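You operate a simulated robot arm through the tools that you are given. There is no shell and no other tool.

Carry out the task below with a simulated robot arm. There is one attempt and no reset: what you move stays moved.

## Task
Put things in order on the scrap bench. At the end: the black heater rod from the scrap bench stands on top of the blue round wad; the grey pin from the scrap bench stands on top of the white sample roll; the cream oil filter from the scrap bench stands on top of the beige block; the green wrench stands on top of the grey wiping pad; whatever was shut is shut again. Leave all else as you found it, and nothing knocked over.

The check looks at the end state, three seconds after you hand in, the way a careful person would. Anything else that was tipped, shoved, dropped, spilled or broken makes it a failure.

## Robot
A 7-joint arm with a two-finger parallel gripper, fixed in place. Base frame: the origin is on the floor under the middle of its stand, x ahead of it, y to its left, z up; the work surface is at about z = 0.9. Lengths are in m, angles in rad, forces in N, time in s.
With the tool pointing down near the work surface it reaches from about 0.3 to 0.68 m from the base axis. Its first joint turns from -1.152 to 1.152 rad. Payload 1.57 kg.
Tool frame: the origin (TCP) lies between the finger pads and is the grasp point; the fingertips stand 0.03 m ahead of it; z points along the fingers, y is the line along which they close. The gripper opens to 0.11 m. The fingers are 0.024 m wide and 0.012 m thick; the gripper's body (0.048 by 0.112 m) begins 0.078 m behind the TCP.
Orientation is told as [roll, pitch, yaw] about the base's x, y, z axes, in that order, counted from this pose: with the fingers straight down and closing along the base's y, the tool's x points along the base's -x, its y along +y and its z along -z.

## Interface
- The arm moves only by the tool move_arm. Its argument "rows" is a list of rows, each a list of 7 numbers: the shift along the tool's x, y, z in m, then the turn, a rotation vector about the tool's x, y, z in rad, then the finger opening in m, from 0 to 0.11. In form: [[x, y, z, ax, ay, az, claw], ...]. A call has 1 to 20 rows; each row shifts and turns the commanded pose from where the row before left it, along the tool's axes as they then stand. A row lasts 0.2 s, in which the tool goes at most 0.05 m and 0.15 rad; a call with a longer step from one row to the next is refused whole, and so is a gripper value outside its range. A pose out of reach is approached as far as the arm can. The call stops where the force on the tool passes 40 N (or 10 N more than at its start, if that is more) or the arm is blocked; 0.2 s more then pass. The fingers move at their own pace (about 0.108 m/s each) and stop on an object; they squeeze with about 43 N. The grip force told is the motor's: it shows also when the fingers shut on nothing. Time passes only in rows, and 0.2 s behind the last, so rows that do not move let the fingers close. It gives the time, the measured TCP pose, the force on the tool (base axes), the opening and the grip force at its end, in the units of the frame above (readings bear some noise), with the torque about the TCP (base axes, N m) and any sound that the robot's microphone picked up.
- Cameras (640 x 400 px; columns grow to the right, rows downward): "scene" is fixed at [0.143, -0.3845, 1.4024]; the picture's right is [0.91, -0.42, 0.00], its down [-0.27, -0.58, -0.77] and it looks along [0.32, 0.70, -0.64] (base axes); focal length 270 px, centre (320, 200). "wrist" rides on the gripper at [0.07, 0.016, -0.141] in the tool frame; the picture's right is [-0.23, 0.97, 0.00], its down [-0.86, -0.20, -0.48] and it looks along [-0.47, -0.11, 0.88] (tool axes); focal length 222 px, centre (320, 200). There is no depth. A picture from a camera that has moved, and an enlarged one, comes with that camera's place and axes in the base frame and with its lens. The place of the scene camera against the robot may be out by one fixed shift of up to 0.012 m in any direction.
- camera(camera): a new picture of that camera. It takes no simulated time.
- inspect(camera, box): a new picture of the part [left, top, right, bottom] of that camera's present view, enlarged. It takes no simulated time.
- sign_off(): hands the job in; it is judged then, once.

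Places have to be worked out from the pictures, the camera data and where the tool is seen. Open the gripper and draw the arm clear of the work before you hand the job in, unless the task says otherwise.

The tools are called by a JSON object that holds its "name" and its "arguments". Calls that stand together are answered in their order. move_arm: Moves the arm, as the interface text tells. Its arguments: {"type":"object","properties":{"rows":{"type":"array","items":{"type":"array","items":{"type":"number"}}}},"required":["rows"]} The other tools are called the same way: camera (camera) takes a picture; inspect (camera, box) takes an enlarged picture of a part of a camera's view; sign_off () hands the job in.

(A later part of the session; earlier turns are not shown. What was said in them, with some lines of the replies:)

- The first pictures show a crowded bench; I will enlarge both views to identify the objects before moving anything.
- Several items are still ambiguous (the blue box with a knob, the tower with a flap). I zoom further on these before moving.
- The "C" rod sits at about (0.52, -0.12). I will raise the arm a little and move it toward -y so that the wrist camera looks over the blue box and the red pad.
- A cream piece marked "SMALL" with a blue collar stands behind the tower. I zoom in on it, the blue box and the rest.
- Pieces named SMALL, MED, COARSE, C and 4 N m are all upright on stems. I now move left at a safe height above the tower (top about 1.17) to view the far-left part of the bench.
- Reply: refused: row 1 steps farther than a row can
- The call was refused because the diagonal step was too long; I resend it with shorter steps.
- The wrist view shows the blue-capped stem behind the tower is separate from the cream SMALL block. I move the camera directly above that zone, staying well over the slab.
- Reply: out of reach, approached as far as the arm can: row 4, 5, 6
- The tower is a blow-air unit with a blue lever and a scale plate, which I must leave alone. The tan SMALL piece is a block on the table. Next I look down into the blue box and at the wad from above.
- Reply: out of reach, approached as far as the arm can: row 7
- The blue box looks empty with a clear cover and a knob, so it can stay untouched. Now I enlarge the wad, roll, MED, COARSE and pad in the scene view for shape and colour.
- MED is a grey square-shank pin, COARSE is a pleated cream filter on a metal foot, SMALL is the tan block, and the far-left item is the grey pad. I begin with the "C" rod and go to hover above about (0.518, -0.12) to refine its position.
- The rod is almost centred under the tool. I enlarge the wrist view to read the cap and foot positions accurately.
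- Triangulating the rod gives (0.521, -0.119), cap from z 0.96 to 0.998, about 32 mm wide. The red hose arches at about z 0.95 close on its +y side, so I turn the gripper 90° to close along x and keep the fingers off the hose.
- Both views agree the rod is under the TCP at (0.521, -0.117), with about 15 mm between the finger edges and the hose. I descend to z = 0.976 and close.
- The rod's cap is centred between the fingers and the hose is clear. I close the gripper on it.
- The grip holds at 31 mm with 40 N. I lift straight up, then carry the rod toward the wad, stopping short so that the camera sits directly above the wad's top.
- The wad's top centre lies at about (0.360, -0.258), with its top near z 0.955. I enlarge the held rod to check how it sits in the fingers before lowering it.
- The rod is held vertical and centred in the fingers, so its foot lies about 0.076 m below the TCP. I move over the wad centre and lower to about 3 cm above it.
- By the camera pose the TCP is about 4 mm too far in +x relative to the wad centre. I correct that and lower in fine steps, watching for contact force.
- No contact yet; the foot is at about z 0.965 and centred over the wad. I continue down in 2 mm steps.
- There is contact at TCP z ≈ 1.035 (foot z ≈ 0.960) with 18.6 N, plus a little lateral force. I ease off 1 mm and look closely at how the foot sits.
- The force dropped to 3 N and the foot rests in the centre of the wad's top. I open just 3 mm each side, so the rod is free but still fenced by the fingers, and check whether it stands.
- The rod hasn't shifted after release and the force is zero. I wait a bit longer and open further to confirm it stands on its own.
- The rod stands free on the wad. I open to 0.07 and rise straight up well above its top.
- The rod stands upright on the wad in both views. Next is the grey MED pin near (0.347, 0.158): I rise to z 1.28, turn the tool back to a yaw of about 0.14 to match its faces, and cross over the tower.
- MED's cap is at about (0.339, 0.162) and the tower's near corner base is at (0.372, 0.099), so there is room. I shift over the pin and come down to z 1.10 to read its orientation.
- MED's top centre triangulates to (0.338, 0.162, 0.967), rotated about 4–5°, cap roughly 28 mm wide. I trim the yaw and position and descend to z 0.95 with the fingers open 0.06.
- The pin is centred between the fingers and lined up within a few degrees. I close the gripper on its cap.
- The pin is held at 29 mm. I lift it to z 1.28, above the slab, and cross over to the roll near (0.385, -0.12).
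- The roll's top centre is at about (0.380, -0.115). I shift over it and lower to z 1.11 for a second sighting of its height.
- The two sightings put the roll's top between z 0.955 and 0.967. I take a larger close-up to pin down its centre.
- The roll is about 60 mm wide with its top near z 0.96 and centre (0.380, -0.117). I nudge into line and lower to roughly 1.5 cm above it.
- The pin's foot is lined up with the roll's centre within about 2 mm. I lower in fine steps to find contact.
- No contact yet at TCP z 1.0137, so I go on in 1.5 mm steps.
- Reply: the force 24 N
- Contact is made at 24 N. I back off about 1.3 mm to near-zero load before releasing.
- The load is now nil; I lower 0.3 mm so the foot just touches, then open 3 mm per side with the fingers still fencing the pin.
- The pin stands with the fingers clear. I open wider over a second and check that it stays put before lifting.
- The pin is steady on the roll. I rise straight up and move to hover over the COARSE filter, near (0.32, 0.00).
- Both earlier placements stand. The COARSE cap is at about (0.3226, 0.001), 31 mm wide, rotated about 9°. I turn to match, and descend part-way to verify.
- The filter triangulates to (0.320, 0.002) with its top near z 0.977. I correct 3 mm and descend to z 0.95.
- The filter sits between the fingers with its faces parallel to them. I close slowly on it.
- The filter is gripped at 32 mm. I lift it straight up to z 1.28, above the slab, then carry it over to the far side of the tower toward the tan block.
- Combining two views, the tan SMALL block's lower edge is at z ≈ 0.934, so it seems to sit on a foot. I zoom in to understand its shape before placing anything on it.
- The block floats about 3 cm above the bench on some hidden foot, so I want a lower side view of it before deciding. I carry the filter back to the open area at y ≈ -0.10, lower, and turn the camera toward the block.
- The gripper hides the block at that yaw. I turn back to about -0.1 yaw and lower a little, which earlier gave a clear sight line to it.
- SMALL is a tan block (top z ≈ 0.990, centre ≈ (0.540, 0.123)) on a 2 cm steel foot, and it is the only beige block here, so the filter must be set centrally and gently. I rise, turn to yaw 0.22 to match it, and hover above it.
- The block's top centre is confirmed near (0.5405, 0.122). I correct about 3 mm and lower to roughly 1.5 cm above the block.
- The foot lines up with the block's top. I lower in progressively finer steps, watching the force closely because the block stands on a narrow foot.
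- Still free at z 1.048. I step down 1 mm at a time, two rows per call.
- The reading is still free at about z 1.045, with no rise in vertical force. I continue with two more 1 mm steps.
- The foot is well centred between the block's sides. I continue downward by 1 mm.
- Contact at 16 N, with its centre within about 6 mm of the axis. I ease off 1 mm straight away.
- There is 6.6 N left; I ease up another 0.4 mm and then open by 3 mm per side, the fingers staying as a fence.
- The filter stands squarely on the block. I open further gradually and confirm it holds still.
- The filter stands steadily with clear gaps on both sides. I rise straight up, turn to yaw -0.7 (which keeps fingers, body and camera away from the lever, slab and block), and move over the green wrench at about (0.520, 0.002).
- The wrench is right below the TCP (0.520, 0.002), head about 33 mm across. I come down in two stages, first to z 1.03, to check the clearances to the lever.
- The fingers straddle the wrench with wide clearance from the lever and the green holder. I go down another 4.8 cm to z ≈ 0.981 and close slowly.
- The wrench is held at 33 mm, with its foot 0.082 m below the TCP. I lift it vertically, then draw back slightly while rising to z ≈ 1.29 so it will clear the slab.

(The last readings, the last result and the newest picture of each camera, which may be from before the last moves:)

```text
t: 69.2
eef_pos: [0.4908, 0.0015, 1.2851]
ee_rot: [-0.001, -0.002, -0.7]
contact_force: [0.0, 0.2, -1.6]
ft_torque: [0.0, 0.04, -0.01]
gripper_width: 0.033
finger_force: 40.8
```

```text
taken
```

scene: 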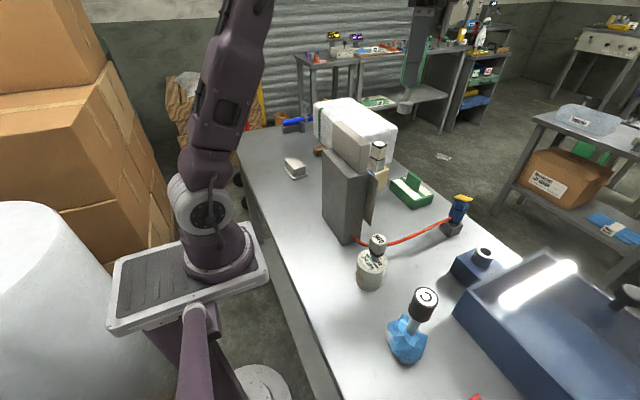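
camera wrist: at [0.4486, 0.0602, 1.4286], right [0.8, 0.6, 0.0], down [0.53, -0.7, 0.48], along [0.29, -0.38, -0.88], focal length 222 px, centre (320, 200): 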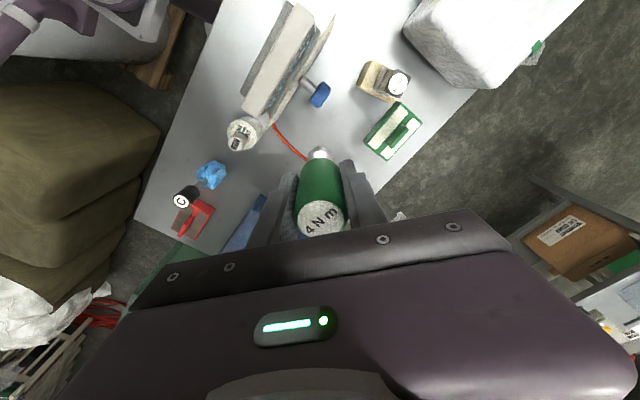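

The wrench is clear of everything. I turn to yaw 0.14 and carry it, at z ≈ 1.295, past the slab toward the grey pad near (0.38, 0.31).

{"name": "move_arm", "arguments": {"rows": [[0, 0, -0.005, 0, 0, -0.14, 0.02], [0, 0, -0.005, 0, 0, -0.14, 0.02], [0, 0, 0, 0, 0, -0.14, 0.02], [0, 0, 0, 0, 0, -0.14, 0.02], [0, 0, 0, 0, 0, -0.14, 0.02], [0, 0, 0, 0, 0, -0.14, 0.02], [0.0156, 0.0443, 0, 0, 0, 0, 0.02], [0.0156, 0.0443, 0, 0, 0, 0, 0.02], [0.0156, 0.0443, 0, 0, 0, 0, 0.02], [0.0156, 0.0443, 0, 0, 0, 0, 0.02], [0.0156, 0.0443, 0, 0, 0, 0, 0.02], [0.0156, 0.0443, 0, 0, 0, 0, 0.02], [0, 0, 0, 0, 0, 0, 0.02]]}}

{"name": "camera", "arguments": {"camera": "wrist"}}

{"name": "inspect", "arguments": {"camera": "wrist", "box": [290, 50, 450, 150]}}

```text
t: 72.0
eef_pos: [0.3599, 0.2524, 1.2979]
ee_rot: [0.002, 0.0, 0.141]
contact_force: [0.3, 0.5, -0.3]
ft_torque: [0.0, 0.04, 0.01]
gripper_width: 0.0329
finger_force: 40.9
```

```text
taken
camera wrist: at [0.2891, 0.2616, 1.4391], right [0.09, 1.0, 0.0], down [0.87, -0.08, 0.48], along [0.48, -0.04, -0.88], focal length 222 px, centre (320, 200)
```

wrist: 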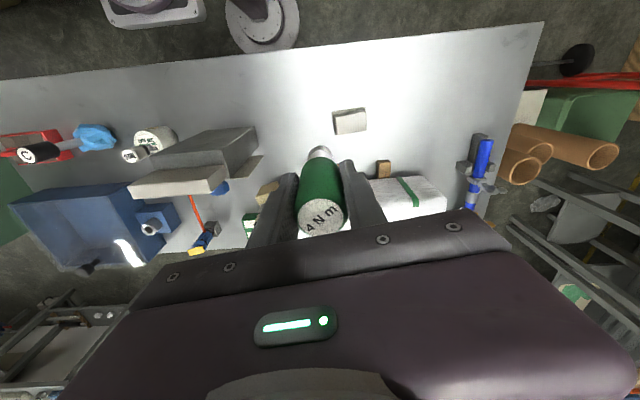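

```text
4.00 times, centred on (370, 100) of wrist
camera zoom: at [0.2891, 0.2616, 1.4391], right [0.09, 1.0, 0.0], down [0.87, -0.08, 0.48], along [0.48, -0.04, -0.88], focal length 888 px, centre (120, 600)
```

zoom: 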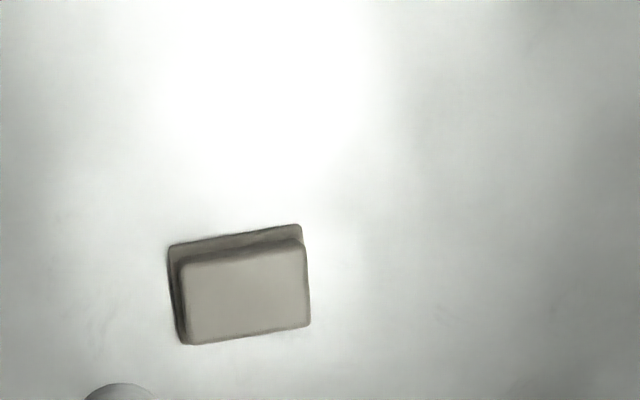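

The pad's top triangulates to (0.380, 0.322, z 0.940), about 65 × 46 mm. I move over its centre and lower the wrench to about 4 cm above it.

{"name": "move_arm", "arguments": {"rows": [[-0.0095, 0.0211, 0.04, 0, 0, 0, 0.02], [-0.0095, 0.0211, 0.04, 0, 0, 0, 0.02], [-0.0095, 0.0211, 0.04, 0, 0, 0, 0.02], [0, 0, 0.04, 0, 0, 0, 0.02], [0, 0, 0.04, 0, 0, 0, 0.02], [0, 0, 0.036, 0, 0, 0, 0.02], [0, 0, 0, 0, 0, 0, 0.02]]}}

{"name": "camera", "arguments": {"camera": "wrist"}}

{"name": "inspect", "arguments": {"camera": "wrist", "box": [240, 90, 400, 240]}}

{"name": "inspect", "arguments": {"camera": "scene", "box": [240, 80, 360, 200]}}

```text
t: 73.6
eef_pos: [0.3792, 0.3183, 1.0599]
ee_rot: [0.0, 0.002, 0.139]
contact_force: [-0.1, -0.2, -0.3]
ft_torque: [-0.02, 0.0, -0.03]
gripper_width: 0.033
finger_force: 41.4
```

```text
taken
camera wrist: at [0.3089, 0.3273, 1.202], right [0.09, 1.0, 0.0], down [0.87, -0.08, 0.48], along [0.48, -0.04, -0.88], focal length 222 px, centre (320, 200)
```

wrist: 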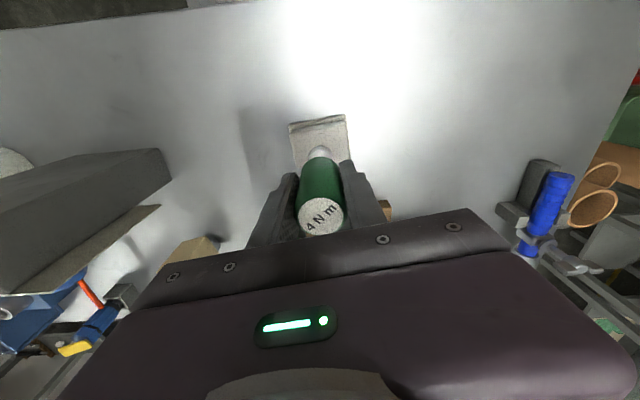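

```text
2.67 times, centred on (320, 165) of wrist
camera zoom: at [0.3089, 0.3273, 1.202], right [0.09, 1.0, 0.0], down [0.87, -0.08, 0.48], along [0.48, -0.04, -0.88], focal length 592 px, centre (320, 293)
```

zoom: 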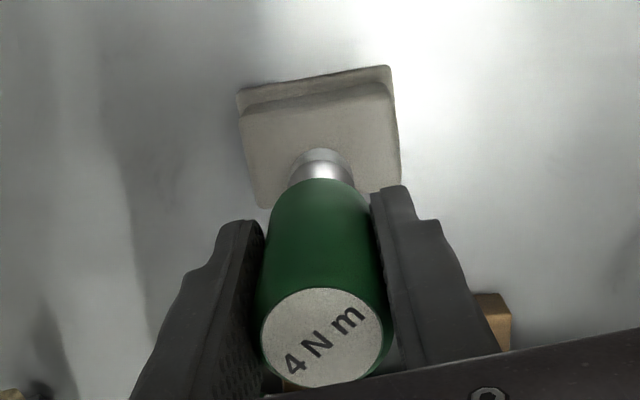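

```text
3.33 times, centred on (300, 140) of scene
camera zoom: at [0.1431, -0.3845, 1.4024], right [0.91, -0.42, 0.0], down [-0.27, -0.58, -0.77], along [0.32, 0.7, -0.64], focal length 900 px, centre (387, 400)
```

zoom: 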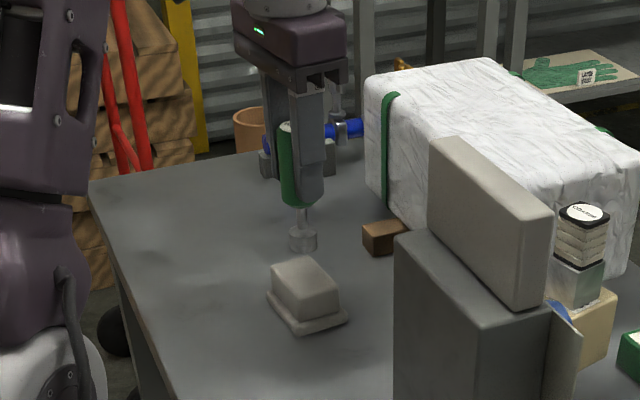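

The wrench's foot is centred over the pad. I lower 3 cm and then continue with small steps.

{"name": "move_arm", "arguments": {"rows": [[0, 0, 0.012, 0, 0, 0, 0.02], [0, 0, 0.01, 0, 0, 0, 0.02], [0, 0, 0.005, 0, 0, 0, 0.02], [0, 0, 0.003, 0, 0, 0, 0.02], [0, 0, 0.002, 0, 0, 0, 0.02]]}}

{"name": "inspect", "arguments": {"camera": "wrist", "box": [240, 90, 400, 240]}}

{"name": "inspect", "arguments": {"camera": "scene", "box": [260, 110, 330, 190]}}

```text
t: 74.8
eef_pos: [0.3803, 0.3189, 1.0304]
ee_rot: [0.001, -0.001, 0.139]
contact_force: [-2.6, -2.5, 20.6]
ft_torque: [0.1, 0.31, 0.01]
gripper_width: 0.0328
finger_force: 40.9
```

```text
2.67 times, centred on (320, 165) of wrist
camera zoom: at [0.3091, 0.3266, 1.1716], right [0.09, 1.0, 0.0], down [0.87, -0.08, 0.48], along [0.48, -0.04, -0.88], focal length 592 px, centre (320, 293)
```

zoom: 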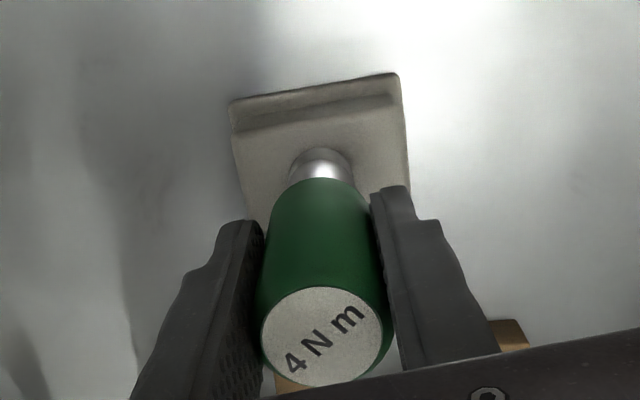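

```text
5.00 times, centred on (295, 150) of scene
camera zoom: at [0.1427, -0.3849, 1.4023], right [0.91, -0.42, 0.0], down [-0.26, -0.58, -0.77], along [0.32, 0.7, -0.64], focal length 1350 px, centre (445, 450)
```

zoom: 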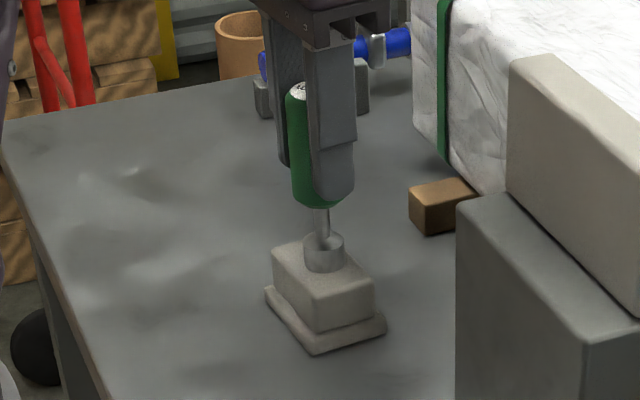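

Contact came a little earlier, at TCP z ≈ 1.030 with 21 N. I ease up 1.2 mm.

{"name": "move_arm", "arguments": {"rows": [[0, 0, -0.0012, 0, 0, 0, 0.02], [0, 0, 0, 0, 0, 0, 0.02]]}}

```text
t: 75.4
eef_pos: [0.3794, 0.3193, 1.0297]
ee_rot: [-0.001, 0.003, 0.14]
contact_force: [0.5, -0.5, -0.8]
ft_torque: [-0.04, -0.03, 0.01]
gripper_width: 0.0327
finger_force: 41.3
```

The load is gone; I lower 0.3 mm to just touch and open 3 mm per side.

{"name": "move_arm", "arguments": {"rows": [[0, 0, 0.0003, 0, 0, 0, 0.02], [0, 0, 0, 0, 0, 0, 0.035], [0, 0, 0, 0, 0, 0, 0.037], [0, 0, 0, 0, 0, 0, 0.039]]}}

{"name": "inspect", "arguments": {"camera": "wrist", "box": [240, 90, 400, 240]}}

{"name": "inspect", "arguments": {"camera": "scene", "box": [260, 110, 330, 190]}}

```text
t: 76.4
eef_pos: [0.3806, 0.32, 1.0295]
ee_rot: [0.001, 0.0, 0.14]
contact_force: [-1.0, -0.6, -0.2]
ft_torque: [0.0, 0.02, 0.01]
gripper_width: 0.0391
finger_force: 0.0
```

```text
2.67 times, centred on (320, 165) of wrist
camera zoom: at [0.3094, 0.3266, 1.1717], right [0.09, 1.0, 0.0], down [0.87, -0.08, 0.48], along [0.48, -0.04, -0.88], focal length 592 px, centre (320, 293)
```

zoom: 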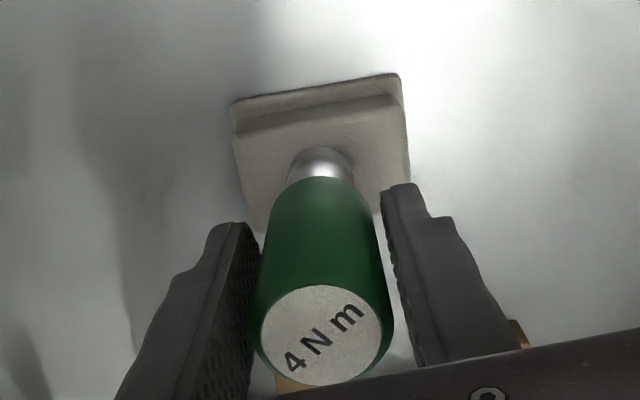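

```text
5.00 times, centred on (295, 150) of scene
camera zoom: at [0.143, -0.3845, 1.4024], right [0.91, -0.42, 0.0], down [-0.27, -0.58, -0.77], along [0.32, 0.7, -0.64], focal length 1350 px, centre (445, 450)
```

zoom: 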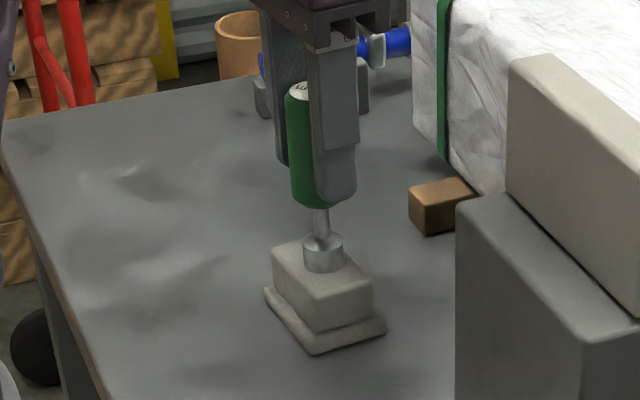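

The wrench stands upright on the pad. I open further over a second and confirm.

{"name": "move_arm", "arguments": {"rows": [[0, 0, 0, 0, 0, 0, 0.042], [0, 0, 0, 0, 0, 0, 0.046], [0, 0, 0, 0, 0, 0, 0.05], [0, 0, 0, 0, 0, 0, 0.056], [0, 0, 0, 0, 0, 0, 0.06]]}}

{"name": "inspect", "arguments": {"camera": "wrist", "box": [240, 90, 400, 240]}}

```text
t: 77.6
eef_pos: [0.3797, 0.3183, 1.0302]
ee_rot: [0.002, 0.001, 0.139]
contact_force: [-0.3, -0.8, -0.1]
ft_torque: [0.0, 0.01, 0.0]
gripper_width: 0.0598
finger_force: 0.1
```

```text
2.67 times, centred on (320, 165) of wrist
camera zoom: at [0.3094, 0.3266, 1.1717], right [0.09, 1.0, 0.0], down [0.87, -0.08, 0.48], along [0.48, -0.04, -0.88], focal length 592 px, centre (320, 293)
```

zoom: 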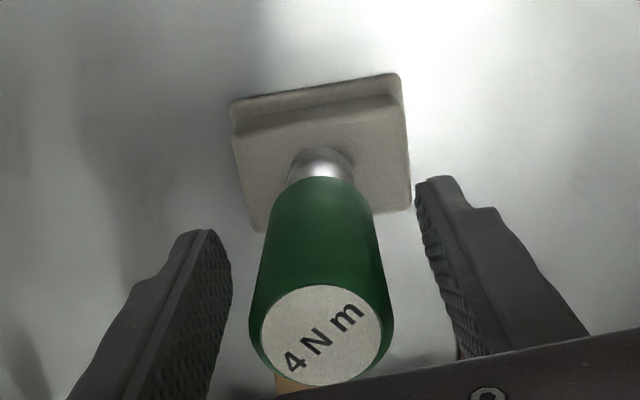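

The wrench is steady. I rise straight up well clear of it and take overview pictures of the whole bench.

{"name": "move_arm", "arguments": {"rows": [[0, 0, -0.015, 0, 0, 0, 0.07], [0, 0, -0.035, 0, 0, 0, 0.08], [0, 0, -0.04, 0, 0, 0, 0.08], [0, 0, -0.045, 0, 0, 0, 0.08], [0, 0, -0.045, 0, 0, 0, 0.08], [0, 0, -0.045, 0, 0, 0, 0.08], [0.02, -0.03, -0.01, 0, 0, 0, 0.08], [0.02, -0.04, 0, 0, 0, 0, 0.08], [0.02, -0.04, 0, 0, 0, 0, 0.08], [0, 0, 0, 0, 0, 0, 0.08]]}}

{"name": "camera", "arguments": {"camera": "wrist"}}

{"name": "camera", "arguments": {"camera": "scene"}}

{"name": "inspect", "arguments": {"camera": "scene", "box": [240, 120, 480, 270]}}

{"name": "inspect", "arguments": {"camera": "scene", "box": [340, 220, 460, 380]}}

```text
t: 79.8
eef_pos: [0.3344, 0.201, 1.2626]
ee_rot: [0.001, 0.001, 0.14]
contact_force: [0.1, 0.0, 0.3]
ft_torque: [-0.03, -0.03, 0.0]
gripper_width: 0.0798
finger_force: 0.0
```

```text
taken
camera wrist: at [0.2638, 0.2097, 1.4054], right [0.09, 1.0, 0.0], down [0.87, -0.08, 0.48], along [0.48, -0.04, -0.88], focal length 222 px, centre (320, 200)
```

wrist: 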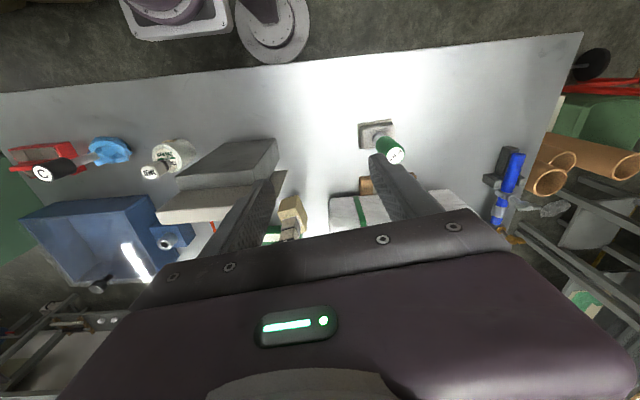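

```text
taken
```

scene: 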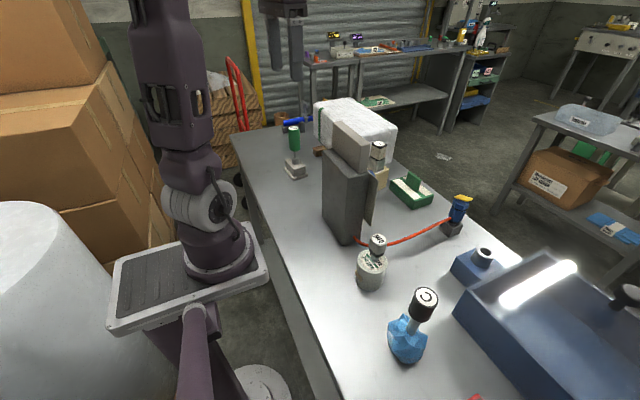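

```text
2.67 times, centred on (360, 195) of scene
camera zoom: at [0.143, -0.3846, 1.4024], right [0.91, -0.42, 0.0], down [-0.27, -0.58, -0.77], along [0.32, 0.7, -0.64], focal length 720 px, centre (213, 213)
```

zoom: 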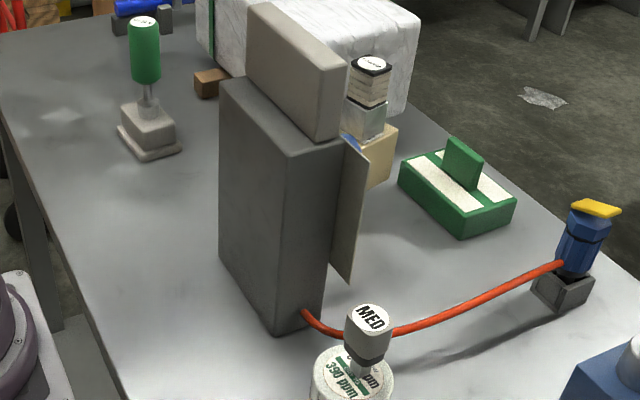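

```text
2.50 times, centred on (400, 300) of scene
camera zoom: at [0.143, -0.3846, 1.4024], right [0.91, -0.42, 0.0], down [-0.27, -0.58, -0.77], along [0.32, 0.7, -0.64], focal length 675 px, centre (120, -50)
```

zoom: 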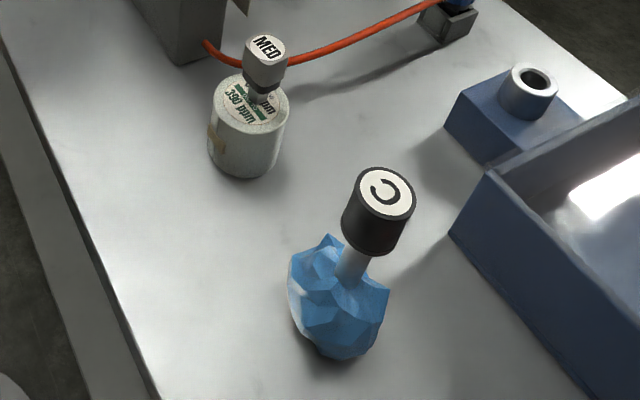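

All four pieces stand on their targets: C on the blue wad, MED on the roll, COARSE on the tan block, and the wrench on the grey pad. I open the gripper fully, draw a little further back, and check once more that nothing drifts.

{"name": "move_arm", "arguments": {"rows": [[0.005, -0.01, -0.02, 0, 0, 0, 0.11], [0, 0, -0.01, 0, 0, 0, 0.11], [0, 0, 0, 0, 0, 0, 0.11], [0, 0, 0, 0, 0, 0, 0.11], [0, 0, 0, 0, 0, 0, 0.11]]}}

{"name": "inspect", "arguments": {"camera": "scene", "box": [240, 120, 480, 270]}}

{"name": "inspect", "arguments": {"camera": "scene", "box": [340, 220, 460, 380]}}

{"name": "camera", "arguments": {"camera": "scene"}}

{"name": "inspect", "arguments": {"camera": "wrist", "box": [0, 100, 240, 250]}}

```text
t: 81.0
eef_pos: [0.3316, 0.1908, 1.2956]
ee_rot: [0.0, 0.0, 0.139]
contact_force: [-0.9, -0.6, -0.5]
ft_torque: [-0.01, -0.03, 0.03]
gripper_width: 0.1101
finger_force: 0.1
```

```text
2.67 times, centred on (360, 195) of scene
camera zoom: at [0.143, -0.3845, 1.4024], right [0.91, -0.42, 0.0], down [-0.27, -0.58, -0.77], along [0.32, 0.7, -0.64], focal length 720 px, centre (213, 213)
```

zoom: 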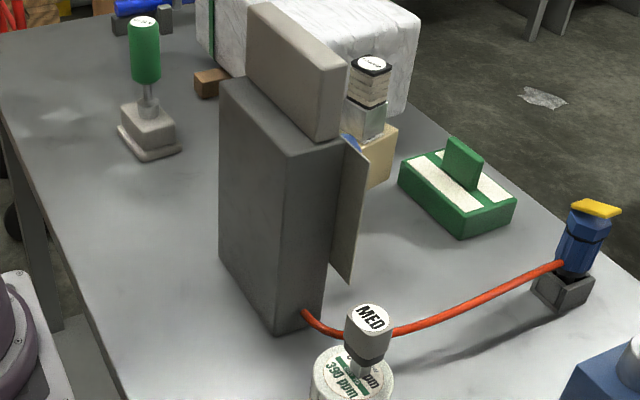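

```text
2.50 times, centred on (400, 300) of scene
camera zoom: at [0.143, -0.3845, 1.4024], right [0.91, -0.42, 0.0], down [-0.27, -0.58, -0.77], along [0.32, 0.7, -0.64], focal length 675 px, centre (120, -50)
```

zoom: 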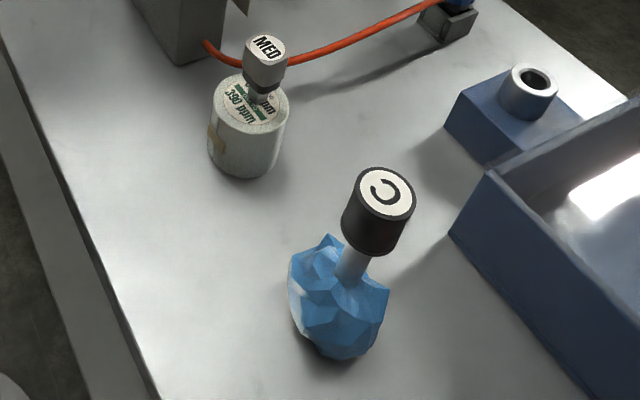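

```text
taken
```

scene: 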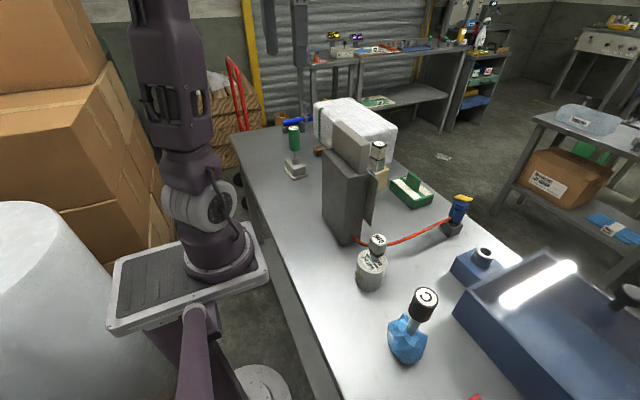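

```text
2.67 times, centred on (120, 175) of wrist
camera zoom: at [0.2607, 0.1991, 1.4363], right [0.09, 1.0, 0.0], down [0.87, -0.08, 0.48], along [0.48, -0.04, -0.88], focal length 592 px, centre (853, 267)
```

zoom: 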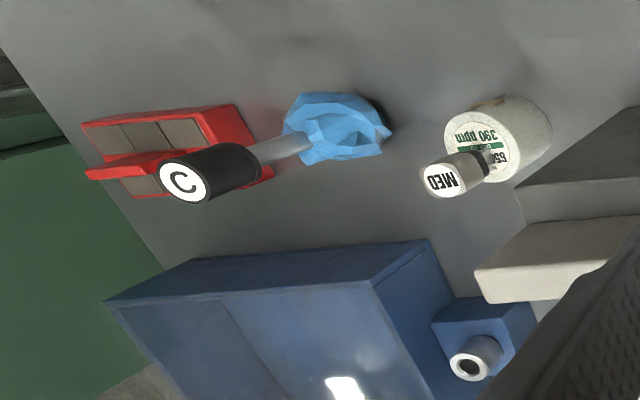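

Pictures taken about a second apart are identical, so everything is at rest. The rest of the bench looks as it was and nothing was opened. The gripper is open and the arm is clear, so I hand the job in.

{"name": "sign_off", "arguments": {}}

```text
The job is handed in.
```

I placed all four pieces on their targets and handed the job in. Each was standing upright and still in the last pictures. The result of the check itself has not come back to me.

| Piece | Now stands on |
|---|---|
| Black heater rod (labelled "C") | Blue round wad |
| Grey pin (labelled "MED") | White sample roll |
| Cream oil filter (labelled "COARSE") | Beige block (labelled "SMALL") |
| Green wrench (labelled "4 N m") | Grey wiping pad |

- **Which object is which:** some names had to be worked out from shape and colour. The tan "SMALL" block was the only beige block on the bench. I took the light grey block on a thin base at the far left as the wiping pad.
- **Least stable stack:** the "SMALL" block stands on a steel foot only about 2 cm wide. The filter is set close to its centre and did not move after release.
- **Everything else:** nothing was opened, so nothing needed shutting again. I saw nothing else shifted or knocked over in the closing pictures, and the arm was left open and clear of the bench.
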